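You operate a simulated robot arm through the tools that you are given. There is no shell and no other tool.

You run a simulated two-armed robot. Do the job below in one go: nothing can be reset, and whatever is moved stays where it is left.

JOB
Try the ring gauge on the drum's stub, then fit the red spacer ring and set the counter to 0.
Fine: put the gauge back; the pallet stays at the stop.
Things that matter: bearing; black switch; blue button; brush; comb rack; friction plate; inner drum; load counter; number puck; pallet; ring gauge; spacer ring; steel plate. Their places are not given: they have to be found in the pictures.

The check looks at the end state, three seconds after you hand in, the way a careful person would. Anything else that was tipped, shoved, dropped, spilled or broken makes it a failure.

ROBOT AND FRAMES
Two 7-joint arms with fingered hands on one trunk that stands fixed in place. Base frame: the origin is at the foot of the trunk, x ahead of it, y to its left, z up. Readings come in mm, degrees, newtons and seconds.
The left shoulder is at [70, 157, 1364], the right one opposite. With the tool pointing down near the work surface each hand reaches from about 100 to 880 mm from the base axis, measured 20 degrees to its own side. Payload 5 kg a hand.
The TCP of each hand is the grasp point between the finger pads, 31 mm short of the fingertips. In the tool frame z runs along the fingers and y along their closing line. Largest opening 156 mm; the body of the gripper starts 88 mm behind the TCP. The gripper is a hand of 4 fingers: y runs from the thumb to the fingers, the wrist lies at [0, 0, -249] in the tool frame, and closing takes about 1.5 s.
Orientation is told as [roll, pitch, yaw] about the base's x, y, z axes, in that order, counted from this pose: with the fingers straight down and closing along the base's y, the tool's x points along the base's -x, its y along +y and its z along -z.

CONTROLS
- The arms move only by the tool play_rows. It takes "left_increments", "right_increments" or both (then of equal length, played together; a hand with none holds still); each is a list of rows, each an object (a shift or turn left out is 0, a gripper value left out holds the last) with "rotation": the turn, a rotation vector about the base's x, y, z in units of 90 degrees (1.0 is 90 degrees), a list of three; "linear": the shift along the base's x, y, z in units of 200 mm (1.0 is 200 mm), a list of three; "claw": the finger opening in mm, from 0 to 156. In form: [{"rotation": [wx, wy, wz], "linear": [x, y, z], "claw": claw}, ...]. A call has 1 to 20 rows; each row is the pose to reach, as a shift and turn from the pose commanded when the call began. A call with a number of a shift or a turn outside -1 to 1 is refused whole. Each row takes 0.2 s and may step no farther than 50 mm and 8.6 degrees from the row before; otherwise, or with a gripper value out of range, the whole call is refused. A pose out of reach is approached as far as the arm can. The call stops where the force on the tool passes 40 N (or 10 N more than at its start, if that is more) or the arm is blocked; 0.2 s more then pass. Each finger travels about 108 mm/s and halts on what it meets, pressing with about 26 N; the grip force reading is that of the motor and also rises with nothing between the fingers. The clock runs only during rows and for 0.2 s after the last one: add rows that repeat a pose to give the fingers time. The reply holds the time, the measured pose of the TCP, the force on the tool along the base axes, the opening and the grip force, in the units named above and with some noise, with the torque about the TCP (base axes, N m) and any sound that the robot's microphone picked up.
- Cameras (640 x 400 px; columns grow to the right, rows downward): "scene" is now at [128.3, -47.4, 1582.4]; the picture's right is [-0.61, -0.79, -0.00], its down [-0.54, 0.42, -0.73] and it looks along [0.58, -0.44, -0.68] (base axes); focal length 226 px, centre (320, 200). "left" rides on the left gripper at [-72, 2, -111] in its tool frame; the picture's right is [-0.02, -1.00, 0.00], its down [0.84, -0.02, -0.54] and it looks along [0.54, -0.01, 0.84] (tool axes); focal length 234 px, centre (320, 200). "right" rides on the right gripper at [72, 2, -111] in its tool frame; the picture's right is [-0.02, 1.00, 0.00], its down [-0.84, -0.02, -0.54] and it looks along [-0.54, -0.01, 0.84] (tool axes); focal length 234 px, centre (320, 200).
- camera(camera): a new picture of that camera. The clock stands still meanwhile.
- lift_body(by): slides the trunk up (or, below 0, down) by that many mm; the arms and the scene camera ride with it, the base frame stays. It gives what a move gives, with no picture.
- preshape(shape, hand): the hand has 4 fingers and takes this shape, open, in about a second: jaw (thumb against the fingers, like two jaws); tri (thumb and two fingers); tip (a fingertip pinch); poke (one finger out to press); point (the index stretched); flat (the hand flat); cup (the hand cupped); fist (a fist). The gripper value then closes the fingers along that shape, each until it touches; the sizes above hold for jaw. It gives what a move gives, with no picture.
- head_to(pan, tilt): turns the head with the scene camera to pan (to the left, within 86 degrees either way) and tilt (down, from -29 to 69), counted from straight ahead of the robot. It gives what a move gives.
- probe_pixels(camera, pixels): there is no depth. For up to 12 entries [column, row, z] of the newest picture of that camera ("zoom" is the newest enlarged one), the place [x, y] in the base frame at which the ray of that pixel passes the height z, good to about 2 mm, but the place of the scene camera against the robot may be out by one fixed shift of up to 18 mm in any direction. The clock stands still meanwhile.
- inspect(camera, box): a new picture of the part [left, top, right, bottom] of that camera's present view, enlarged. The clock stands still meanwhile.
- finish_job(): hands the job in; it is judged then, once.

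Unless the task says otherwise, let go and move clear before handing in.

The tools are called after "Call:" as a command line: name --argument value ..., lists and objects as JSON in quotes. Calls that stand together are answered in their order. play_rows: Moves the arms, as the interface text tells. Its arguments: {"type":"object","properties":{"left_increments":{"type":"array","items":{"type":"object","properties":{"rotation":{"type":"array","items":{"type":"number"}},"linear":{"type":"array","items":{"type":"number"}},"claw":{"type":"number"}}}},"right_increments":{"type":"array","items":{"type":"object","properties":{"rotation":{"type":"array","items":{"type":"number"}},"linear":{"type":"array","items":{"type":"number"}},"claw":{"type":"number"}}}}},"required":[]} The other tools are called the same way: lift_body (by) slides the trunk up or down; preshape (shape, hand) gives the hand a shape; head_to (pan, tilt) turns the head that bears the scene camera; camera (camera) takes a picture; probe_pixels (camera, pixels) gives the place at which the rays of pixels pass given heights; inspect (camera, box) takes an enlarged picture of a part of a camera's view; finish_job () hands the job in.

At the start:

```text
time_s: 0.0
left_position: [631.4, 85.1, 1314.0]
left_tcp_rot: [0.0, 0.0, 0.0]
left_ft_force: [0.4, 0.3, -1.0]
left_wrist_torque: [0.04, 0.01, 0.0]
left_opening: 156.0
left_finger_force: 0.1
left_shape: jaw
right_position: [554.1, -450.4, 1210.5]
right_tcp_rot: [0.0, 0.0, 0.0]
right_ft_force: [0.9, -0.3, 0.2]
right_wrist_torque: [-0.01, -0.01, -0.01]
right_opening: 156.0
right_finger_force: 0.1
right_shape: jaw
trunk travel left (down, up): [-750.0, 190.0]
head pan, tilt: [-37.4, 43.2]
```

scene: 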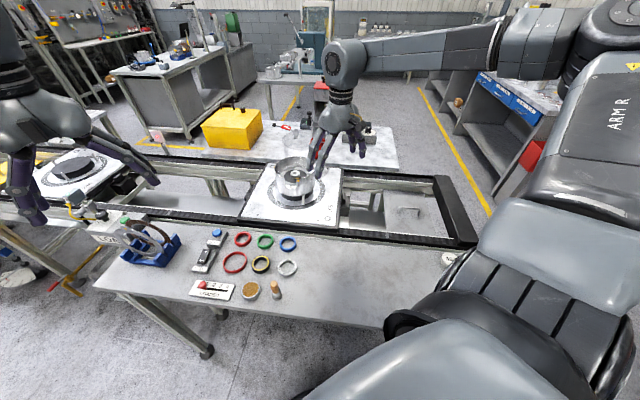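
right: 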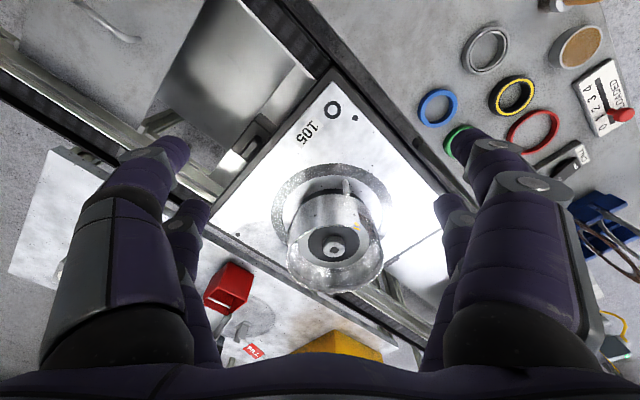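
left: 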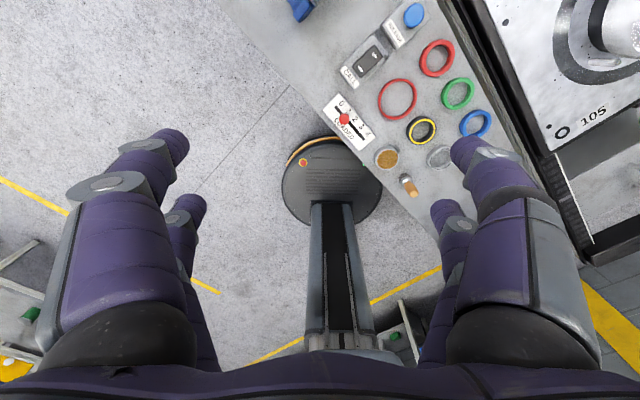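

The scene shows a table with rings (red ×2, green, blue, yellow, grey) around px (235-290, 238-268), a counter at (212,289), and a pallet with the drum at (295,185). I'll enlarge these parts first.

Call:
inspect --camera "scene" --box '[170, 220, 310, 308]'

Call:
inspect --camera "scene" --box '[230, 140, 370, 228]'

Call:
inspect --camera "scene" --box '[0, 130, 200, 255]'

Call:
inspect --camera "right" --box '[400, 0, 640, 150]'

Call:
inspect --camera "left" --box '[280, 0, 520, 200]'

```text
4.55 times, centred on (240, 264) of scene
```

zoom: 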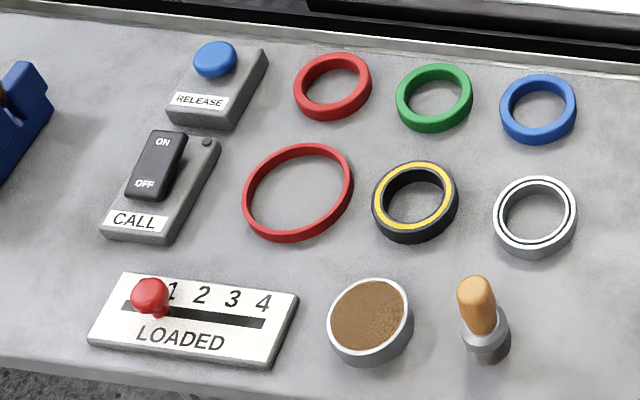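

```text
4.55 times, centred on (300, 184) of scene
```

zoom: 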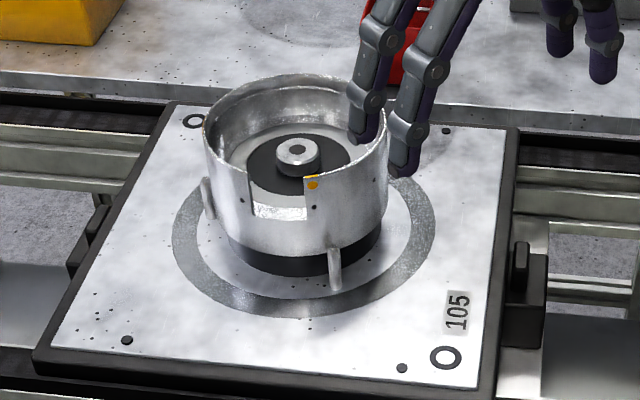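

```text
3.20 times, centred on (100, 192) of scene
```

zoom: 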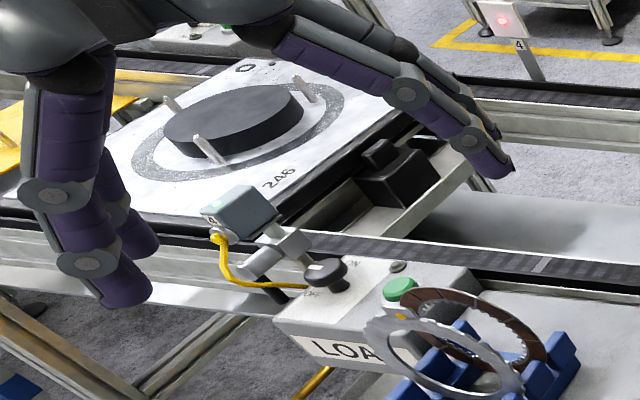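

```text
2.67 times, centred on (520, 75) of right
```

zoom: 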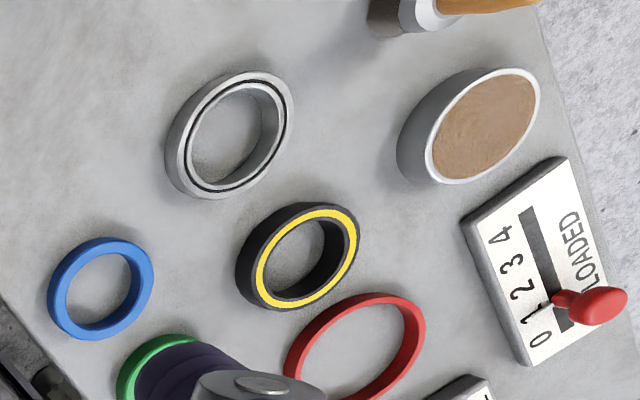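

```text
2.00 times, centred on (400, 100) of left
```

zoom: 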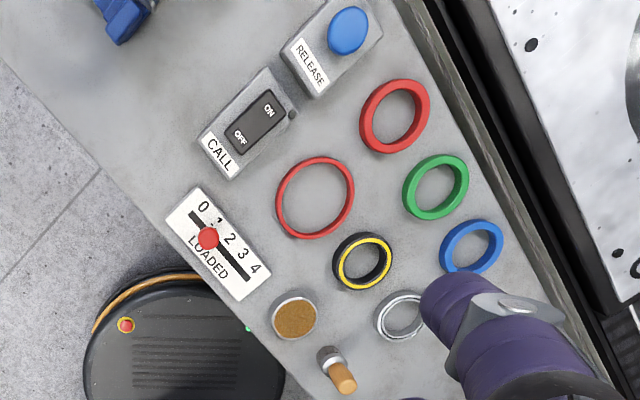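

The yellow/black ring, the bearing-like grey ring, and two red rings are visible in the first zoom; the counter knob sits near 0/1. I'll triangulate heights by probing the same features in the left, right and scene pictures.

Call:
probe_pixels --camera "left" --pixels '[[421, 130, 700], [421, 130, 800], [421, 130, 900], [437, 58, 800], [437, 58, 900], [560, 132, 800], [560, 132, 900]]'

Call:
probe_pixels --camera "right" --pixels '[[512, 97, 700], [512, 97, 800], [512, 97, 900], [332, 110, 800], [332, 110, 900], [336, 248, 800], [336, 248, 900], [336, 248, 1000]]'

Call:
probe_pixels --camera "scene" --pixels '[[261, 264, 700], [261, 264, 800], [261, 264, 900], [243, 239, 800], [243, 239, 900], [295, 174, 800], [295, 174, 900], [295, 174, 1000]]'

```text
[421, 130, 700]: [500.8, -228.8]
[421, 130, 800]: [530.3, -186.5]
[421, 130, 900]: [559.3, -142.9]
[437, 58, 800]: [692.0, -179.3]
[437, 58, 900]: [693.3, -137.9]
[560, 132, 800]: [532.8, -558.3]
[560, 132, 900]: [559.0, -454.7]
```

```text
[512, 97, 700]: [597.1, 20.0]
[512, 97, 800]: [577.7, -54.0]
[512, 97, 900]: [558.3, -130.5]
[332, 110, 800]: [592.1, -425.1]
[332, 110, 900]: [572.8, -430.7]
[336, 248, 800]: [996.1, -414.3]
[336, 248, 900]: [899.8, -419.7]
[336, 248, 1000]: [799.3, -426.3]
```

```text
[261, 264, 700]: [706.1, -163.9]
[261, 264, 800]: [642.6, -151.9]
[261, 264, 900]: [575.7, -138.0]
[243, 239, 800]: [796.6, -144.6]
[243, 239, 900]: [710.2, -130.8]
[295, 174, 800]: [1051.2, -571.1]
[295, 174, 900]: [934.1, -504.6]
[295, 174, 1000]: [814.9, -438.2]
```

The table-top objects come out at about z 905 (left and right agree near z 910), and the stub top is around z 1010 near (790, -425). I'll move the right hand so its camera looks more squarely at the drum.

Call:
play_rows --right_increments '[{"linear": [0.15, 0.0, 0.1]}, {"linear": [0.3, 0.03, 0.2]}, {"linear": [0.5, 0.06, 0.3]}, {"linear": [0.5, 0.06, 0.3]}]'

Call:
camera --camera "right"

Call:
camera --camera "scene"

```text
time_s: 1.0
left_position: [632.8, 84.5, 1315.8]
left_tcp_rot: [0.0, 0.1, -0.1]
left_ft_force: [-0.6, 0.2, 0.4]
left_wrist_torque: [0.02, -0.01, -0.01]
left_opening: 155.6
left_finger_force: 0.1
left_shape: jaw
right_position: [653.7, -439.1, 1270.8]
right_tcp_rot: [0.1, 0.1, 0.0]
right_ft_force: [0.3, -1.1, -0.7]
right_wrist_torque: [0.01, -0.03, -0.02]
right_opening: 155.8
right_finger_force: 0.1
right_shape: jaw
trunk travel left (down, up): [-750.0, 190.0]
head pan, tilt: [-37.4, 43.2]
```

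```text
taken
```

right: 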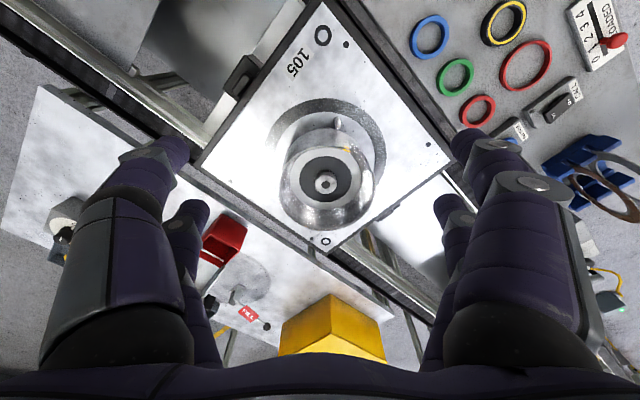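

```text
taken
```

scene: 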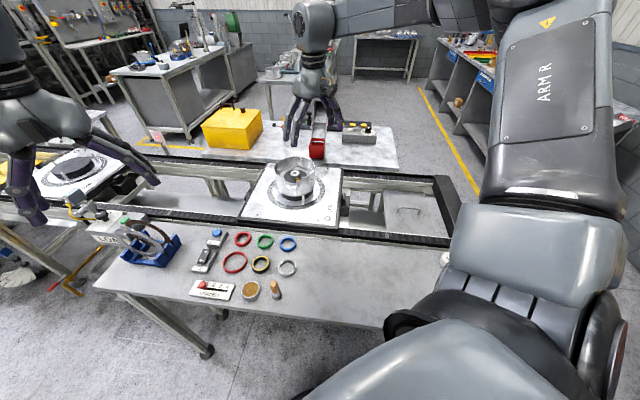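

Call:
inspect --camera "right" --box '[260, 100, 400, 260]'

Call:
inspect --camera "scene" --box '[255, 140, 335, 220]'

Call:
inspect --camera "right" --box '[400, 0, 640, 150]'

Call:
probe_pixels --camera "right" --pixels '[[326, 183, 950], [326, 183, 1000], [326, 183, 1050], [504, 21, 910], [478, 111, 910], [322, 37, 900], [322, 37, 950], [325, 241, 900], [325, 241, 950]]'

```text
2.50 times, centred on (330, 180) of right
```

zoom: 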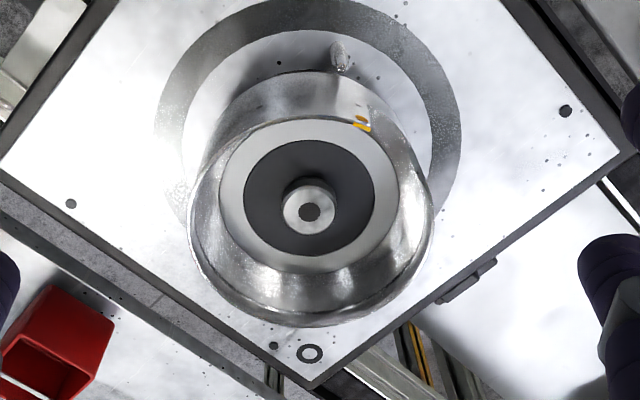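

```text
5.00 times, centred on (295, 180) of scene
```

zoom: 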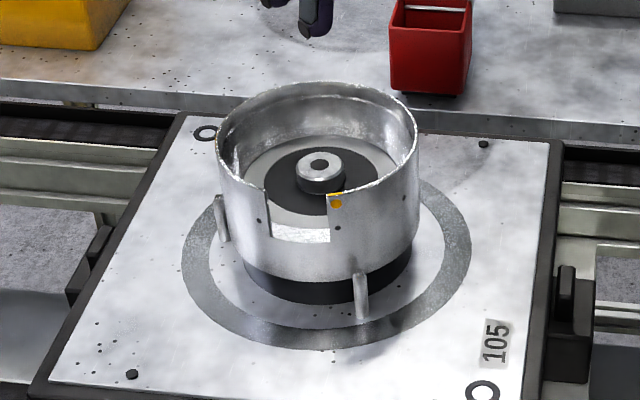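

```text
2.67 times, centred on (520, 75) of right
```

zoom: 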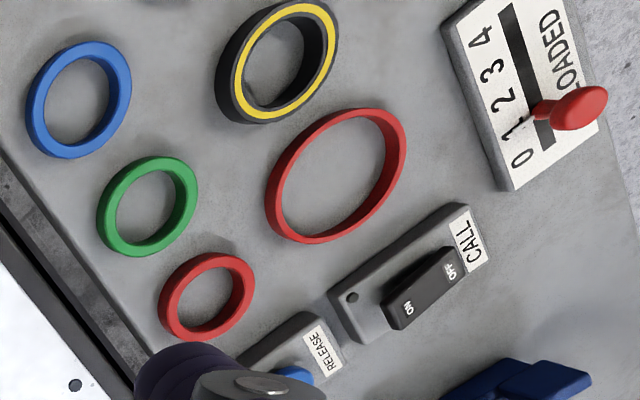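

```text
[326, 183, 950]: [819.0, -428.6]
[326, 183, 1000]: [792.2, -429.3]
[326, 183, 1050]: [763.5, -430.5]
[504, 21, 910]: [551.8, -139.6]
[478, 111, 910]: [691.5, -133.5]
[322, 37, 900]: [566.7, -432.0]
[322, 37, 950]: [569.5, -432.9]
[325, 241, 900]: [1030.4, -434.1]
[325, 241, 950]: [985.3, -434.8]
```

Counter knob is at 1 in the zoom (bottom of the 0-4 slot), so it must go to 0. The stub is near (784, -428, 1015) and about 38 mm across; I'll bring the right camera over the rings to measure them.

Call:
play_rows --right_increments '[{"linear": [-0.14, 0.2, 0]}, {"linear": [-0.28, 0.4, 0]}, {"linear": [-0.42, 0.6, 0]}, {"linear": [-0.56, 0.8, 0]}, {"linear": [-0.7, 1.0, 0]}]'

Call:
play_rows --right_increments '[{"linear": [0, 0.1, -0.2]}, {"linear": [0, 0.2, -0.4]}, {"linear": [0, 0.3, -0.6]}, {"linear": [0, 0.3, -0.6]}]'

Call:
camera --camera "right"

Call:
camera --camera "scene"

```text
time_s: 2.2
left_position: [632.4, 87.1, 1314.6]
left_tcp_rot: [-0.1, 0.0, 0.0]
left_ft_force: [-0.4, 0.0, -1.3]
left_wrist_torque: [-0.06, 0.0, -0.04]
left_opening: 155.7
left_finger_force: 0.0
left_shape: jaw
right_position: [513.1, -238.4, 1271.2]
right_tcp_rot: [-0.1, 0.1, 0.0]
right_ft_force: [-0.1, 1.1, 0.2]
right_wrist_torque: [-0.04, -0.01, 0.01]
right_opening: 155.9
right_finger_force: 0.0
right_shape: jaw
trunk travel left (down, up): [-750.0, 190.0]
head pan, tilt: [-37.4, 43.2]
```

```text
time_s: 3.2
left_position: [632.0, 85.5, 1314.9]
left_tcp_rot: [0.0, 0.1, 0.1]
left_ft_force: [-0.2, 0.5, 0.1]
left_wrist_torque: [-0.02, 0.01, 0.0]
left_opening: 155.5
left_finger_force: 0.1
left_shape: jaw
right_position: [512.0, -180.8, 1149.0]
right_tcp_rot: [0.0, 0.2, 0.0]
right_ft_force: [-0.3, -0.6, 0.7]
right_wrist_torque: [0.03, -0.01, 0.0]
right_opening: 155.9
right_finger_force: 0.0
right_shape: jaw
trunk travel left (down, up): [-750.0, 190.0]
head pan, tilt: [-37.4, 43.2]
```

```text
taken
```

right: 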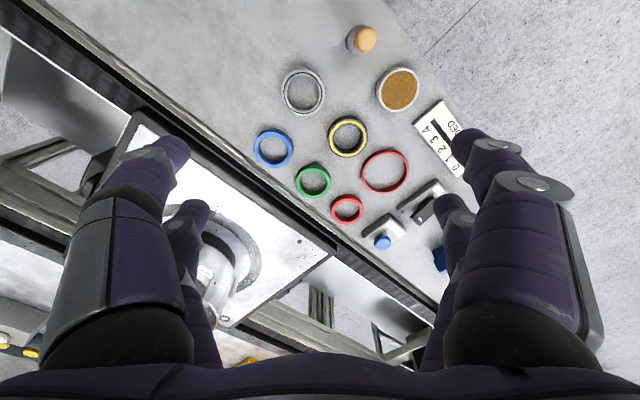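

```text
taken
```

scene: 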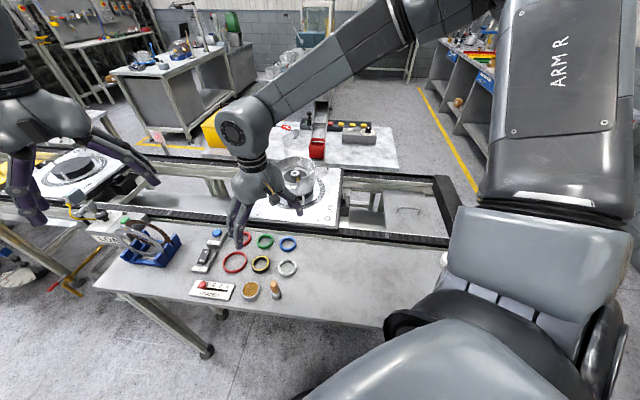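

Call:
inspect --camera "right" --box '[240, 50, 420, 162]'

Call:
probe_pixels --camera "zoom" --pixels '[[0, 0, 910]]'

Call:
inspect --camera "right" --box '[270, 130, 450, 255]'

```text
3.56 times, centred on (330, 106) of right
```

zoom: 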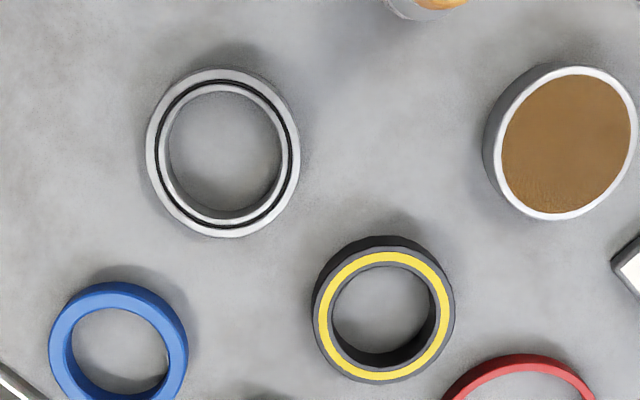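

```text
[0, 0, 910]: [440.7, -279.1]
```

```text
3.20 times, centred on (360, 192) of right
```

zoom: 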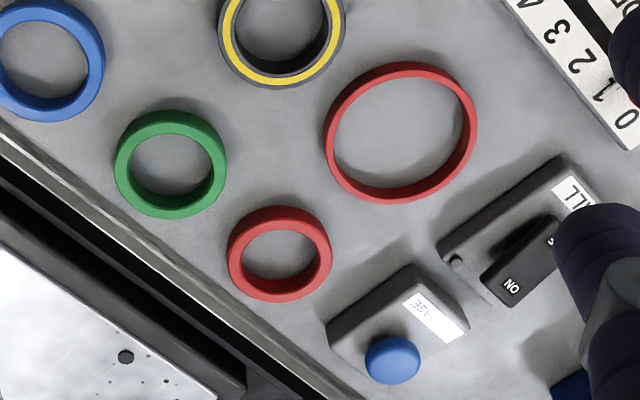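

The second zoom shows the small red, green and blue rings as one family, the big thin red ring, and the yellow/black ring. I'll measure their widths.

Call:
probe_pixels --camera "zoom" --pixels '[[229, 250, 910], [331, 258, 910], [242, 252, 910], [318, 258, 910], [279, 206, 910], [280, 294, 910], [115, 160, 910], [227, 170, 910], [128, 162, 910], [213, 170, 910], [325, 120, 910], [476, 128, 910]]'

Call:
probe_pixels --camera "right" --pixels '[[329, 137, 910], [368, 137, 910], [333, 137, 910], [362, 137, 910], [283, 92, 910], [324, 92, 910], [288, 92, 910], [319, 92, 910]]'

```text
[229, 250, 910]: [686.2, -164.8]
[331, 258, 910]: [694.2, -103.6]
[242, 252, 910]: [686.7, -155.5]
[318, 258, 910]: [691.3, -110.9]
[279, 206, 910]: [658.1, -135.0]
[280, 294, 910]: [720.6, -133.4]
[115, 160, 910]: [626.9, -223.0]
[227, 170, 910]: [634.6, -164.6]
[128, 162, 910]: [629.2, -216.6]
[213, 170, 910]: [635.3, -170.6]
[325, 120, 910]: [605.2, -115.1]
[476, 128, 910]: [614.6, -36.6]
```

```text
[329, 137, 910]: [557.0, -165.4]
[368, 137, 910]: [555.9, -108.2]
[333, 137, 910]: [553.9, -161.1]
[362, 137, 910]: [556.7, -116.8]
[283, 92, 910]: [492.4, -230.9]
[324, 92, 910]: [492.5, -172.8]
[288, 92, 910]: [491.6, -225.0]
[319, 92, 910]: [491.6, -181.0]
```

Small red ring: OD ≈61, ID ≈45 mm at (689, -134); yellow/black ring OD ≈60 at (556, -137); the big red one is ≈79 mm, too wide for a ~40 mm stub. I'll check the finger layout of the right hand before choosing a grip shape.

Call:
inspect --camera "scene" --box '[200, 130, 330, 260]'

Call:
preshape --hand "right" --shape "tri"

Call:
inspect --camera "scene" --box '[200, 130, 330, 260]'

Call:
camera --camera "right"

Call:
preshape --hand "right" --shape "tip"

Call:
inspect --camera "scene" --box '[200, 130, 330, 260]'

Call:
camera --camera "right"

```text
3.08 times, centred on (265, 195) of scene
```

zoom: 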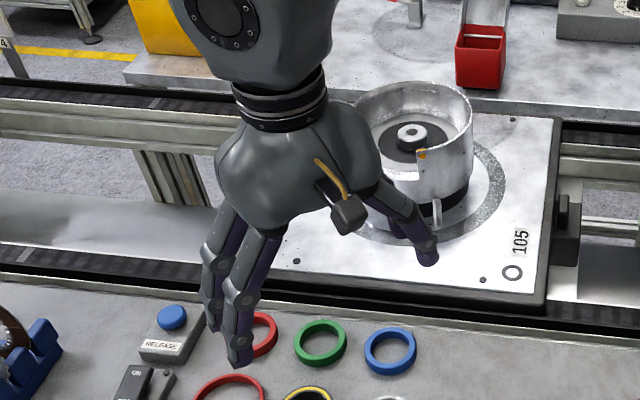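

```text
time_s: 4.1
left_position: [632.9, 86.2, 1313.8]
left_tcp_rot: [0.0, 0.0, 0.0]
left_ft_force: [-0.4, 1.1, -0.7]
left_wrist_torque: [-0.02, -0.02, -0.02]
left_opening: 155.9
left_finger_force: 0.0
left_shape: jaw
right_position: [514.2, -179.6, 1149.9]
right_tcp_rot: [0.0, -0.1, 0.1]
right_ft_force: [0.4, 0.2, -0.1]
right_wrist_torque: [0.02, -0.01, 0.02]
right_opening: 155.9
right_finger_force: 0.0
right_shape: tri
trunk travel left (down, up): [-750.0, 190.0]
head pan, tilt: [-37.4, 43.2]
```

```text
3.08 times, centred on (265, 195) of scene
```

zoom: 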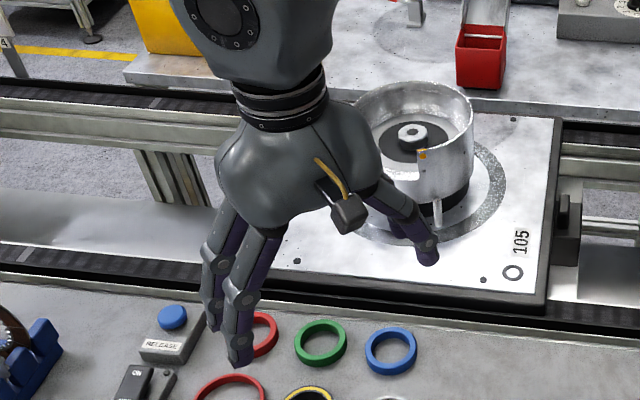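

```text
taken
```

right: 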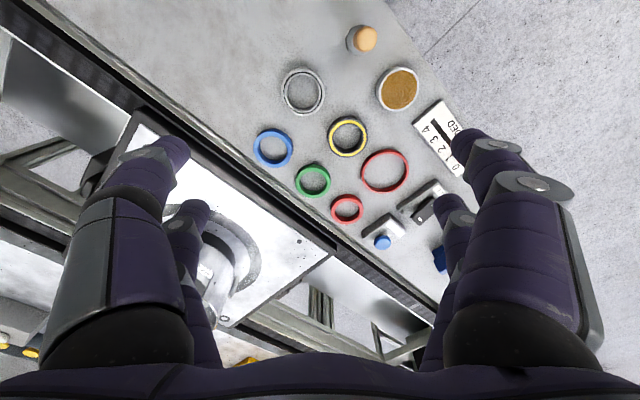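

```text
time_s: 5.0
left_position: [631.8, 85.9, 1314.7]
left_tcp_rot: [0.0, 0.1, 0.1]
left_ft_force: [-0.2, -0.1, -0.3]
left_wrist_torque: [-0.02, 0.02, 0.01]
left_opening: 156.0
left_finger_force: 0.0
left_shape: jaw
right_position: [512.0, -179.9, 1148.7]
right_tcp_rot: [0.0, -0.1, 0.0]
right_ft_force: [0.3, 0.0, -0.1]
right_wrist_torque: [-0.03, -0.03, -0.02]
right_opening: 155.9
right_finger_force: 0.0
right_shape: tip
trunk travel left (down, up): [-750.0, 190.0]
head pan, tilt: [-37.4, 43.2]
```

```text
3.08 times, centred on (265, 195) of scene
```

zoom: 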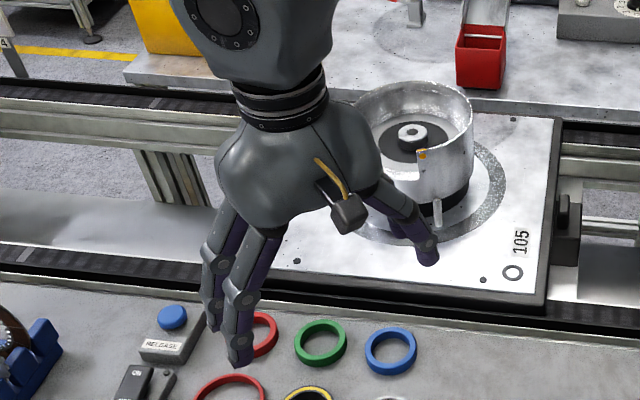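

```text
taken
```

right: 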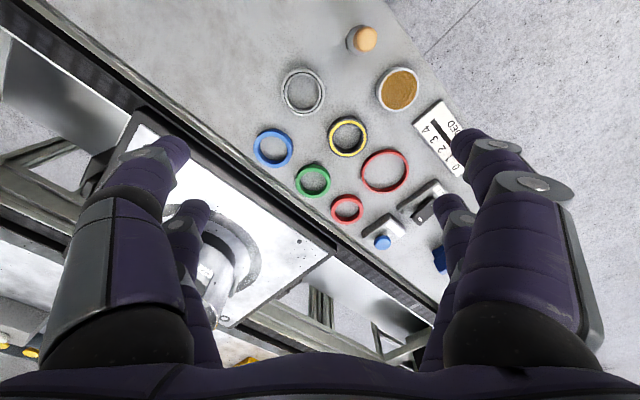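

All three shapes look the same when open: two fingers per side. I'll close to 60 mm in the tip shape and compare.

Call:
play_rows --right_increments '[{"claw": 60}, {"claw": 60}, {"claw": 60}, {"claw": 60}, {"claw": 60}, {"claw": 60}]'

Call:
inspect --camera "scene" --box '[200, 130, 330, 260]'

Call:
camera --camera "right"

Call:
preshape --hand "right" --shape "jaw"

Call:
play_rows --right_increments '[{"claw": 60}, {"claw": 60}, {"claw": 60}, {"claw": 60}, {"claw": 60}, {"claw": 60}]'

Call:
inspect --camera "scene" --box '[200, 130, 330, 260]'

Call:
camera --camera "right"

```text
time_s: 6.4
left_position: [632.6, 85.4, 1313.8]
left_tcp_rot: [0.0, 0.0, -0.1]
left_ft_force: [1.1, 0.5, 0.7]
left_wrist_torque: [-0.02, -0.06, 0.02]
left_opening: 155.9
left_finger_force: 0.0
left_shape: jaw
right_position: [512.8, -179.7, 1150.2]
right_tcp_rot: [0.0, 0.0, 0.0]
right_ft_force: [0.4, 0.5, -0.1]
right_wrist_torque: [-0.02, 0.01, 0.01]
right_opening: 60.7
right_finger_force: 0.0
right_shape: tip
trunk travel left (down, up): [-750.0, 190.0]
head pan, tilt: [-37.4, 43.2]
```

```text
3.08 times, centred on (265, 195) of scene
```

zoom: 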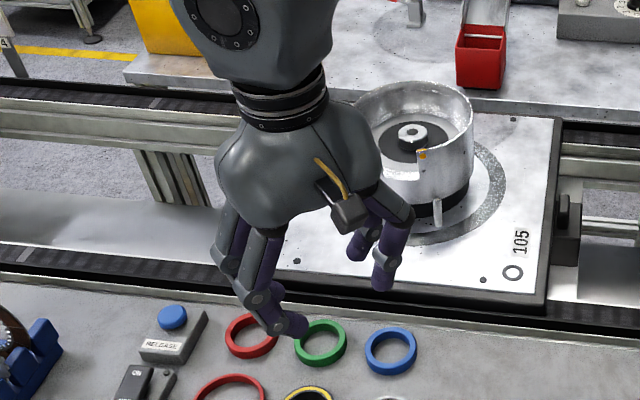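

```text
taken
```

right: 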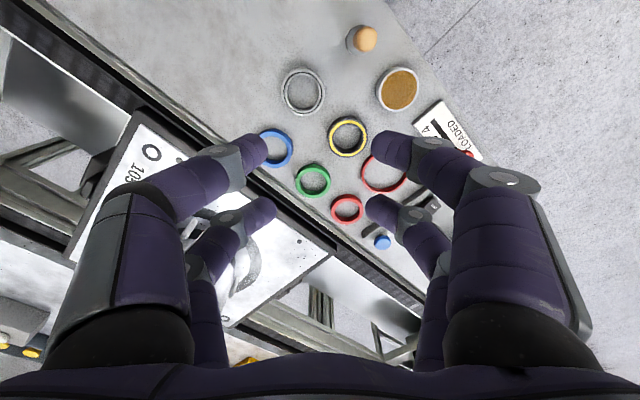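

```text
time_s: 7.3
left_position: [632.9, 85.5, 1314.1]
left_tcp_rot: [0.0, 0.0, 0.0]
left_ft_force: [0.9, 0.6, 0.6]
left_wrist_torque: [0.03, 0.02, -0.01]
left_opening: 156.0
left_finger_force: 0.0
left_shape: jaw
right_position: [513.9, -180.0, 1149.6]
right_tcp_rot: [0.0, 0.0, 0.0]
right_ft_force: [0.0, -0.3, -0.1]
right_wrist_torque: [0.03, -0.02, -0.02]
right_opening: 155.9
right_finger_force: 0.2
right_shape: jaw
trunk travel left (down, up): [-750.0, 190.0]
head pan, tilt: [-37.4, 43.2]
```

```text
time_s: 8.7
left_position: [630.9, 85.3, 1313.3]
left_tcp_rot: [0.0, 0.1, 0.0]
left_ft_force: [0.1, 0.8, 0.7]
left_wrist_torque: [-0.01, 0.01, 0.01]
left_opening: 156.1
left_finger_force: 0.0
left_shape: jaw
right_position: [513.7, -179.9, 1150.7]
right_tcp_rot: [0.1, 0.1, 0.0]
right_ft_force: [0.4, 0.2, 0.1]
right_wrist_torque: [-0.01, -0.02, 0.0]
right_opening: 60.7
right_finger_force: 0.1
right_shape: jaw
trunk travel left (down, up): [-750.0, 190.0]
head pan, tilt: [-37.4, 43.2]
```

```text
3.08 times, centred on (265, 195) of scene
```

zoom: 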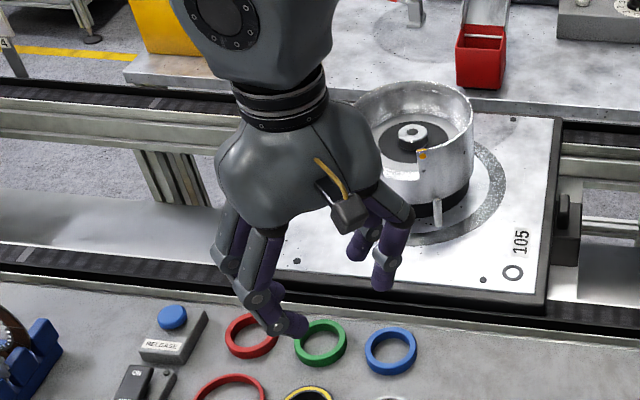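

```text
taken
```

right: 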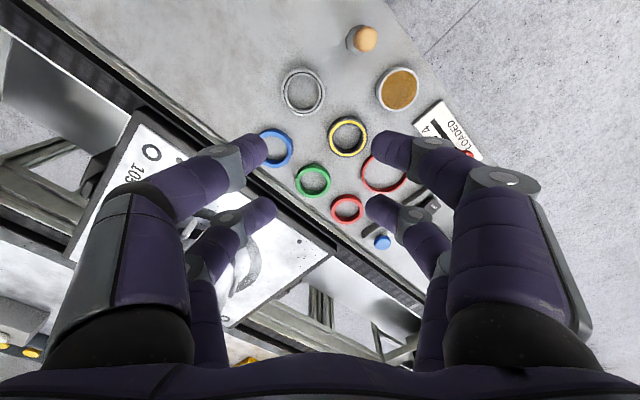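

Both shapes close as two fingers per side, with tips near (262,150), (378,150), (272,207), (372,207), so roughly ±22 mm apart across the closing line. I'll map the neighbours of the gauge and the small red ring to choose a finger direction that won't touch anything.

Call:
inspect --camera "right" --box '[250, 40, 490, 190]'

Call:
probe_pixels --camera "right" --pixels '[[397, 88, 910], [377, 92, 910], [418, 88, 910], [303, 92, 910], [348, 137, 910], [272, 148, 910], [313, 181, 910], [347, 208, 910], [384, 171, 910], [382, 242, 920], [363, 232, 905], [333, 249, 905]]'

```text
2.67 times, centred on (370, 115) of right
```

zoom: 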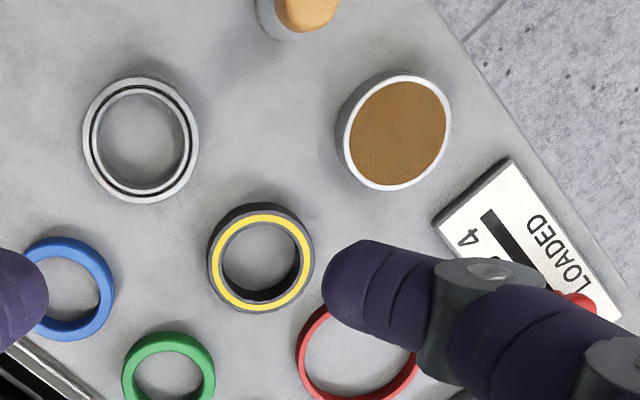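

```text
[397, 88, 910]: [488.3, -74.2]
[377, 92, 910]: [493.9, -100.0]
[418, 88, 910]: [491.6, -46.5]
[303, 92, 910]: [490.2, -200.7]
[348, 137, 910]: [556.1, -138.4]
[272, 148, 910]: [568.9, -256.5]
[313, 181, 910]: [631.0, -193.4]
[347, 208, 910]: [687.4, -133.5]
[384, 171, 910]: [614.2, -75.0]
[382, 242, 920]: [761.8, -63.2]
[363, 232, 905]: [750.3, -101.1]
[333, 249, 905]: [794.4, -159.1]
```

The gauge (556, -138) has its neighbours on the diagonals; closing along the (-1, +1) direction at yaw +45° clears the brown disc (490, -73), green ring (631, -193) and big red ring (614, -75). I'll move above it and turn.

Call:
play_rows --right_increments '[{"rotation": [0, 0, 0.085], "linear": [0.05, 0.05, 0], "claw": 74}, {"rotation": [0, 0, 0.17], "linear": [0.1, 0.1, -0.05]}, {"rotation": [0, 0, 0.255], "linear": [0.15, 0.15, -0.1]}, {"rotation": [0, 0, 0.34], "linear": [0.2, 0.2, -0.15]}, {"rotation": [0, 0, 0.425], "linear": [0.215, 0.21, -0.25]}, {"rotation": [0, 0, 0.5], "linear": [0.215, 0.21, -0.35]}, {"rotation": [0, 0, 0.5], "linear": [0.215, 0.21, -0.4]}, {"rotation": [0, 0, 0.5], "linear": [0.215, 0.21, -0.4]}]'

Call:
camera --camera "right"

Call:
camera --camera "scene"

```text
time_s: 10.5
left_position: [633.0, 86.2, 1314.2]
left_tcp_rot: [0.1, 0.0, -0.1]
left_ft_force: [-0.2, 0.3, 0.2]
left_wrist_torque: [0.02, -0.02, 0.01]
left_opening: 155.8
left_finger_force: 0.0
left_shape: jaw
right_position: [557.4, -136.1, 1069.4]
right_tcp_rot: [0.0, 0.0, 45.0]
right_ft_force: [0.2, 0.1, 0.2]
right_wrist_torque: [-0.01, -0.01, 0.0]
right_opening: 73.3
right_finger_force: 0.1
right_shape: jaw
trunk travel left (down, up): [-750.0, 190.0]
head pan, tilt: [-37.4, 43.2]
```

```text
taken
```

right: 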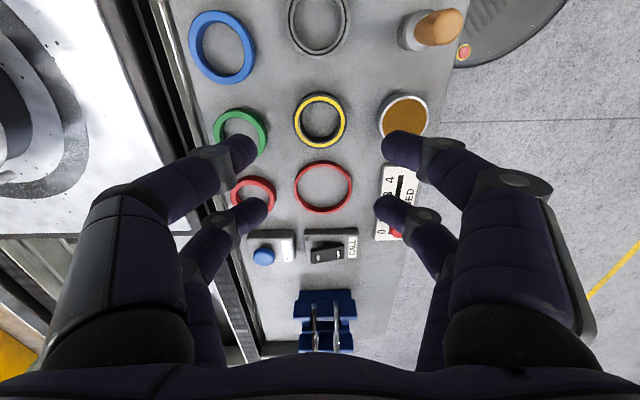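

```text
taken
```

scene: 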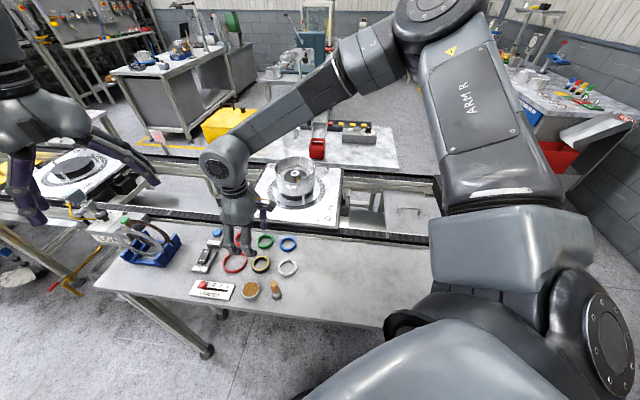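

The gauge now sits at about (320,120) straight under the hand. I'll measure it closely before going down.

Call:
inspect --camera "right" --box '[270, 80, 370, 160]'

Call:
probe_pixels --camera "right" --pixels '[[320, 120, 900], [320, 120, 910], [320, 93, 910], [320, 147, 910], [293, 121, 910], [347, 121, 910]]'

```text
5.00 times, centred on (320, 120) of right
```

zoom: 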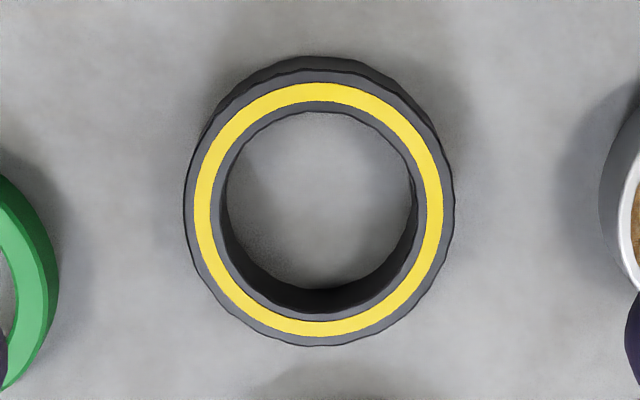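

```text
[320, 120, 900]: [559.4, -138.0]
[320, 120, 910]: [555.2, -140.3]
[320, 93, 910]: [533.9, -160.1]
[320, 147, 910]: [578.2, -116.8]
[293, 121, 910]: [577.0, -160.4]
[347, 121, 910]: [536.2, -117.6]
```

The top face centre is at about (320,122), so I shift by about (-2, -3) mm and go down to just above the ring.

Call:
play_rows --right_increments '[{"linear": [-0.01, -0.013, -0.15]}, {"linear": [-0.01, -0.013, -0.3]}, {"linear": [-0.01, -0.013, -0.45]}, {"linear": [-0.01, -0.013, -0.55]}, {"linear": [-0.01, -0.013, -0.6]}, {"linear": [-0.01, -0.013, -0.6]}]'

Call:
camera --camera "right"

Call:
inspect --camera "scene" --box '[200, 210, 310, 300]'

```text
time_s: 11.9
left_position: [632.7, 87.1, 1314.6]
left_tcp_rot: [-0.1, 0.0, -0.1]
left_ft_force: [-0.3, -0.3, 0.2]
left_wrist_torque: [-0.01, 0.0, -0.02]
left_opening: 155.9
left_finger_force: 0.1
left_shape: jaw
right_position: [554.6, -141.2, 950.0]
right_tcp_rot: [0.0, 0.0, 45.0]
right_ft_force: [0.3, 0.3, 0.4]
right_wrist_torque: [-0.01, 0.01, 0.03]
right_opening: 73.3
right_finger_force: 0.0
right_shape: jaw
trunk travel left (down, up): [-750.0, 190.0]
head pan, tilt: [-37.4, 43.2]
```

```text
taken
```

right: 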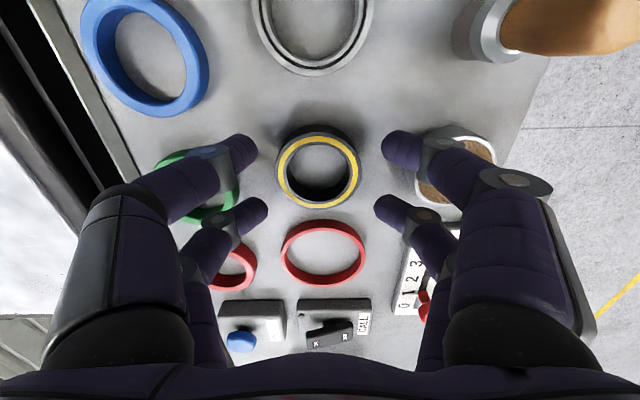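

```text
4.44 times, centred on (255, 255) of scene
```

zoom: 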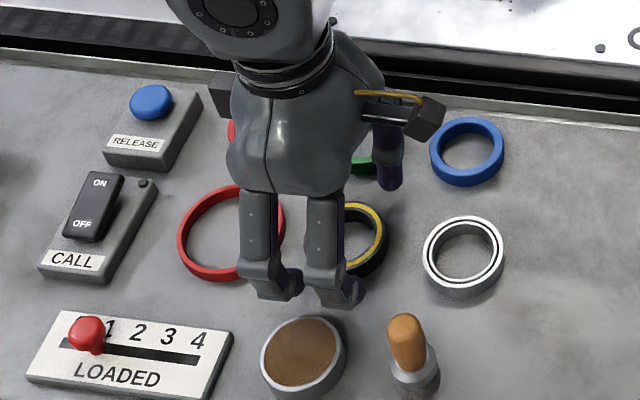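

The ring is centred between the tips (ring centre (319,171), tips around columns 250 and 395). I'll go down in small steps watching the force.

Call:
play_rows --right_increments '[{"linear": [0, 0, -0.02]}, {"linear": [0, 0, -0.04]}, {"linear": [0, 0, -0.06]}, {"linear": [0, 0, -0.07]}, {"linear": [0, 0, -0.07]}]'

Call:
camera --camera "right"

```text
time_s: 13.1
left_position: [633.1, 86.1, 1314.5]
left_tcp_rot: [0.1, 0.1, 0.1]
left_ft_force: [1.3, -0.6, -0.1]
left_wrist_torque: [-0.02, -0.02, 0.01]
left_opening: 156.0
left_finger_force: 0.2
left_shape: jaw
right_position: [551.8, -145.5, 941.7]
right_tcp_rot: [0.0, -0.1, 45.0]
right_ft_force: [-0.8, 0.0, 0.3]
right_wrist_torque: [0.02, 0.01, -0.03]
right_opening: 73.6
right_finger_force: 0.1
right_shape: jaw
right hand out of reach, approached as far as the arm can: row 2, 3, 4, 5
trunk travel left (down, up): [-750.0, 190.0]
head pan, tilt: [-37.4, 43.2]
```

```text
taken
```

right: 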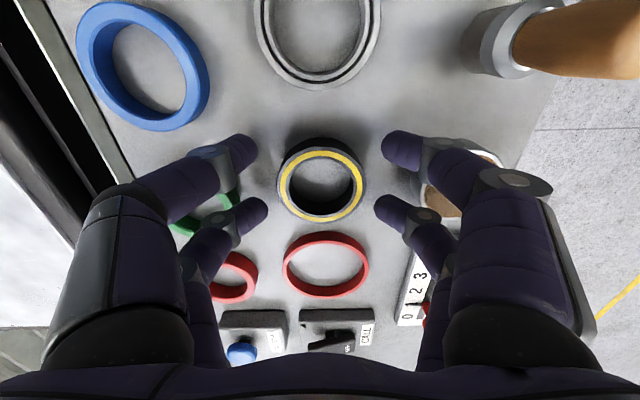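

The arm ran out of reach at z 942 with this trunk height. I'll raise the hand and then lower the trunk by 150 mm.

Call:
play_rows --right_increments '[{"linear": [0.01, 0.02, 0.1]}, {"linear": [0.01, 0.02, 0.3]}, {"linear": [0.01, 0.02, 0.5]}, {"linear": [0.01, 0.02, 0.7]}, {"linear": [0.01, 0.02, 0.9]}, {"linear": [0.01, 0.02, 1.0]}, {"linear": [0.01, 0.02, 1.0]}]'

Call:
lift_body --by -150

Call:
camera --camera "scene"

Call:
camera --camera "right"

```text
time_s: 14.7
left_position: [633.9, 85.1, 1313.5]
left_tcp_rot: [0.0, 0.0, 0.1]
left_ft_force: [1.0, -0.1, -0.2]
left_wrist_torque: [0.0, -0.01, -0.02]
left_opening: 156.0
left_finger_force: 0.0
left_shape: jaw
right_position: [554.3, -142.9, 1140.5]
right_tcp_rot: [0.0, 0.0, 44.9]
right_ft_force: [-0.4, 0.2, 0.6]
right_wrist_torque: [0.01, 0.01, -0.01]
right_opening: 73.2
right_finger_force: 0.1
right_shape: jaw
trunk travel left (down, up): [-750.0, 190.0]
head pan, tilt: [-37.4, 43.2]
```

```text
time_s: 16.4
left_position: [632.2, 85.9, 1164.9]
left_tcp_rot: [0.0, 0.0, 0.0]
left_ft_force: [0.4, -0.3, -0.5]
left_wrist_torque: [0.0, 0.04, -0.01]
left_opening: 155.8
left_finger_force: 0.0
left_shape: jaw
right_position: [554.5, -142.3, 991.1]
right_tcp_rot: [0.1, 0.0, 45.0]
right_ft_force: [-0.1, -0.5, -0.4]
right_wrist_torque: [-0.03, 0.02, -0.01]
right_opening: 73.4
right_finger_force: 0.1
right_shape: jaw
trunk travel left (down, up): [-600.0, 340.0]
head pan, tilt: [-37.4, 43.2]
```

```text
taken
```

scene: 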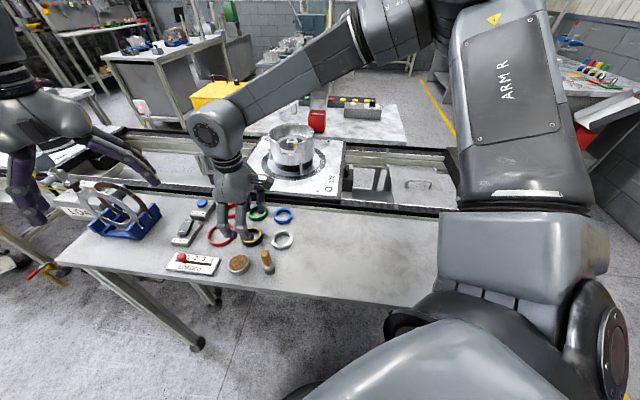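

```text
taken
```

right: 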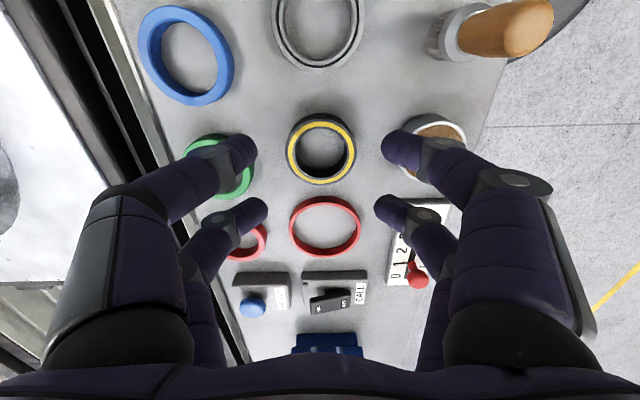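

Now the trunk is 150 mm lower and the gauge is at about (321,149). Checking its place again.

Call:
inspect --camera "right" --box '[270, 105, 370, 195]'

Call:
probe_pixels --camera "right" --pixels '[[321, 150, 913], [321, 150, 900]]'

```text
4.44 times, centred on (320, 150) of right
```

zoom: 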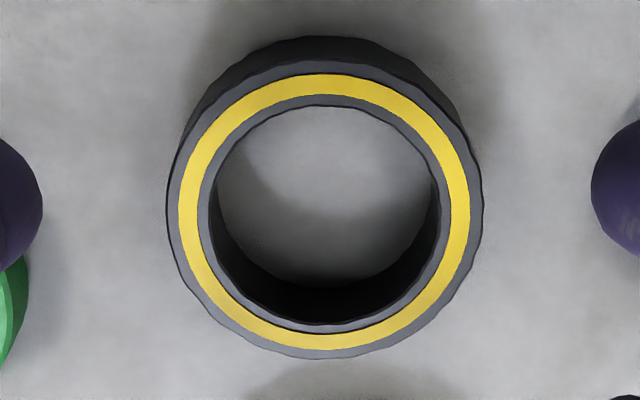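

```text
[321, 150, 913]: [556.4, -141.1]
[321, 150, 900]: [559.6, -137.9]
```

The top face centre is near (321,152), meaning about (557.5, -139.5); shifting by (+3, +3) and going down slowly.

Call:
play_rows --right_increments '[{"linear": [0.015, 0.015, -0.1]}, {"linear": [0.015, 0.015, -0.2]}, {"linear": [0.015, 0.015, -0.22]}, {"linear": [0.015, 0.015, -0.24]}, {"linear": [0.015, 0.015, -0.26]}, {"linear": [0.015, 0.015, -0.275]}, {"linear": [0.015, 0.015, -0.275]}]'

Call:
camera --camera "right"

Call:
inspect --camera "scene" --box '[190, 180, 300, 280]'

```text
time_s: 18.1
left_position: [632.4, 85.4, 1163.7]
left_tcp_rot: [-0.1, -0.1, 0.0]
left_ft_force: [0.5, 0.4, -0.3]
left_wrist_torque: [0.0, -0.02, 0.0]
left_opening: 156.0
left_finger_force: 0.0
left_shape: jaw
right_position: [558.2, -140.1, 937.4]
right_tcp_rot: [0.1, 0.0, 44.9]
right_ft_force: [-0.1, 0.2, 0.3]
right_wrist_torque: [-0.01, 0.01, -0.02]
right_opening: 73.4
right_finger_force: 0.1
right_shape: jaw
trunk travel left (down, up): [-600.0, 340.0]
head pan, tilt: [-37.4, 43.2]
```

```text
taken
```

right: 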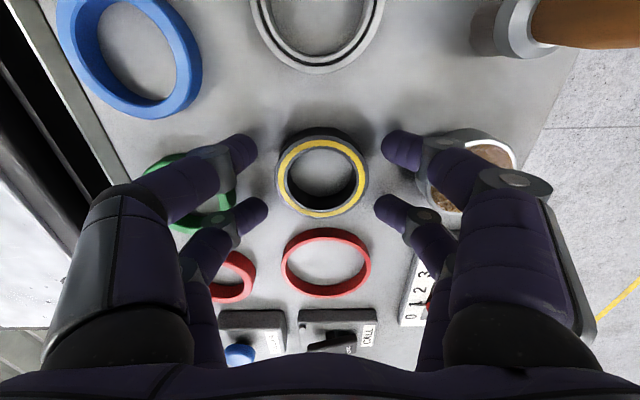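

```text
4.00 times, centred on (245, 230) of scene
```

zoom: 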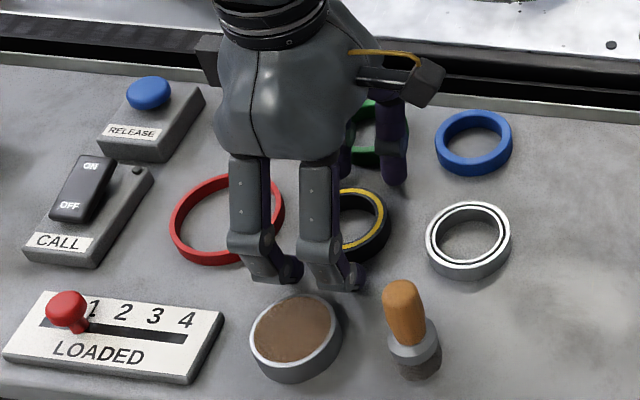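

Tips are at z ≈906 beside the ring with no contact; the ring is about 4 px right of the tip midpoint. I'll correct (-1.8, +1.8) and go down another 4 mm, 2 mm at a time.

Call:
play_rows --right_increments '[{"linear": [-0.009, 0.009, 0]}, {"linear": [-0.009, 0.009, -0.01]}, {"linear": [-0.009, 0.009, -0.02]}, {"linear": [-0.009, 0.009, -0.02]}]'

```text
time_s: 19.1
left_position: [632.1, 85.4, 1164.5]
left_tcp_rot: [0.0, 0.0, 0.0]
left_ft_force: [-0.1, 0.6, -0.5]
left_wrist_torque: [0.01, -0.02, -0.01]
left_opening: 155.9
left_finger_force: 0.1
left_shape: jaw
right_position: [555.4, -137.1, 933.0]
right_tcp_rot: [-0.1, 0.0, 45.0]
right_ft_force: [-0.6, -0.4, 1.9]
right_wrist_torque: [0.03, 0.03, 0.02]
right_opening: 73.3
right_finger_force: 0.1
right_shape: jaw
trunk travel left (down, up): [-600.0, 340.0]
head pan, tilt: [-37.4, 43.2]
```

No clear contact yet (1.9 N); tips are about z 902. Closing on the ring.

Call:
play_rows --right_increments '[{"claw": 66}, {"claw": 60}, {"claw": 56}, {"claw": 50}, {"claw": 45}, {"claw": 45}, {"claw": 45}]'

Call:
camera --camera "right"

```text
time_s: 20.6
left_position: [632.3, 85.8, 1164.0]
left_tcp_rot: [0.0, 0.0, 0.0]
left_ft_force: [0.7, -0.4, -0.7]
left_wrist_torque: [0.0, 0.02, -0.01]
left_opening: 156.0
left_finger_force: 0.0
left_shape: jaw
right_position: [556.2, -137.8, 932.2]
right_tcp_rot: [0.0, 0.0, 45.0]
right_ft_force: [-0.4, -0.4, 4.1]
right_wrist_torque: [0.05, 0.03, 0.0]
right_opening: 46.4
right_finger_force: 0.0
right_shape: jaw
trunk travel left (down, up): [-600.0, 340.0]
head pan, tilt: [-37.4, 43.2]
```

```text
taken
```

right: 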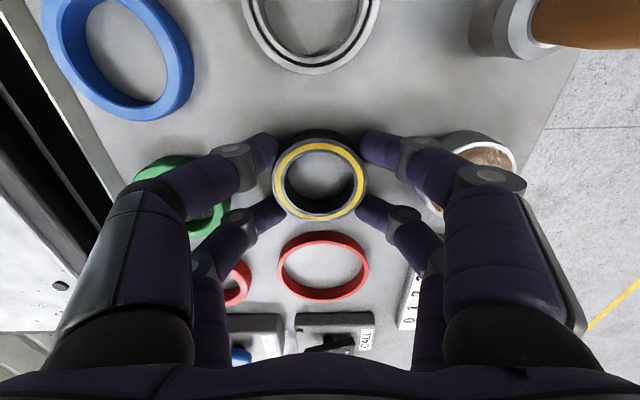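

The fingers have wrapped to 46 mm without grip force yet; fz 4 N hints at light table contact. Raising 1 mm and closing further.

Call:
play_rows --right_increments '[{"linear": [0, 0, 0.005], "claw": 42}, {"linear": [0, 0, 0.005], "claw": 38}, {"linear": [0, 0, 0.005], "claw": 34}, {"linear": [0, 0, 0.005], "claw": 30}, {"linear": [0, 0, 0.005], "claw": 30}, {"linear": [0, 0, 0.005], "claw": 30}]'

Call:
camera --camera "right"

```text
time_s: 22.1
left_position: [633.3, 86.4, 1164.6]
left_tcp_rot: [0.0, -0.1, 0.0]
left_ft_force: [-0.7, 0.2, -0.6]
left_wrist_torque: [0.0, -0.03, 0.01]
left_opening: 155.8
left_finger_force: 0.2
left_shape: jaw
right_position: [555.5, -138.0, 932.8]
right_tcp_rot: [0.0, 0.0, 44.9]
right_ft_force: [0.4, -0.4, -0.2]
right_wrist_torque: [0.01, -0.02, -0.02]
right_opening: 37.5
right_finger_force: 25.6
right_shape: jaw
trunk travel left (down, up): [-600.0, 340.0]
head pan, tilt: [-37.4, 43.2]
```

```text
taken
```

right: 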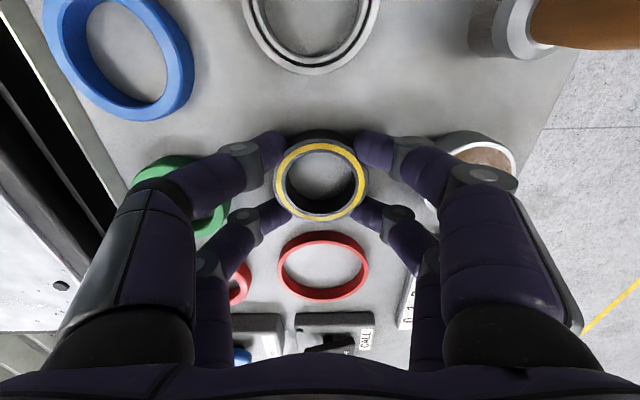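

Gripped: 25.6 N at 37.5 mm with all four fingers around the gauge. Lifting straight up.

Call:
play_rows --right_increments '[{"linear": [0, 0, 0.025]}, {"linear": [0, 0, 0.1]}, {"linear": [0, 0, 0.25]}, {"linear": [0, 0, 0.45]}, {"linear": [0, 0, 0.65]}, {"linear": [0, 0, 0.85]}, {"linear": [0, 0, 1.0]}, {"linear": [0, 0, 1.0]}]'

Call:
camera --camera "right"

Call:
camera --camera "scene"

```text
time_s: 23.9
left_position: [633.5, 84.1, 1163.4]
left_tcp_rot: [-0.1, 0.0, 0.1]
left_ft_force: [0.5, 0.3, 0.0]
left_wrist_torque: [0.0, -0.02, -0.03]
left_opening: 155.7
left_finger_force: 0.1
left_shape: jaw
right_position: [555.5, -137.2, 1132.5]
right_tcp_rot: [0.0, 0.0, 45.0]
right_ft_force: [0.4, 0.0, -1.8]
right_wrist_torque: [-0.01, 0.04, 0.0]
right_opening: 37.0
right_finger_force: 25.8
right_shape: jaw
trunk travel left (down, up): [-600.0, 340.0]
head pan, tilt: [-37.4, 43.2]
```

```text
taken
```

right: 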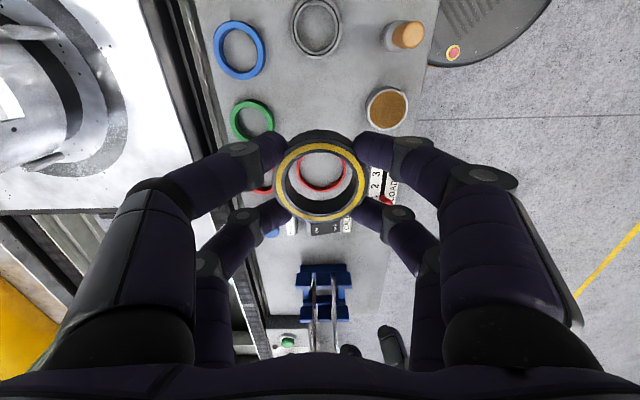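

```text
taken
```

scene: 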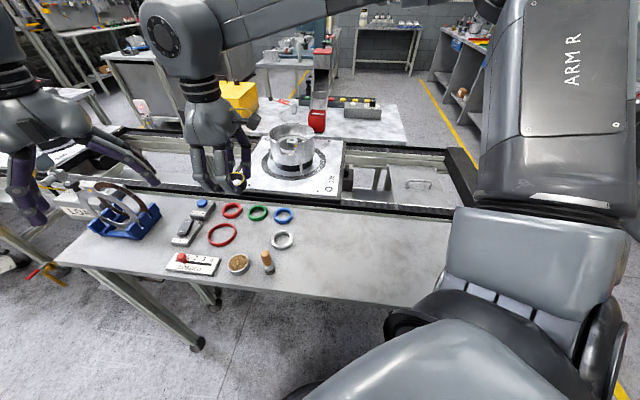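

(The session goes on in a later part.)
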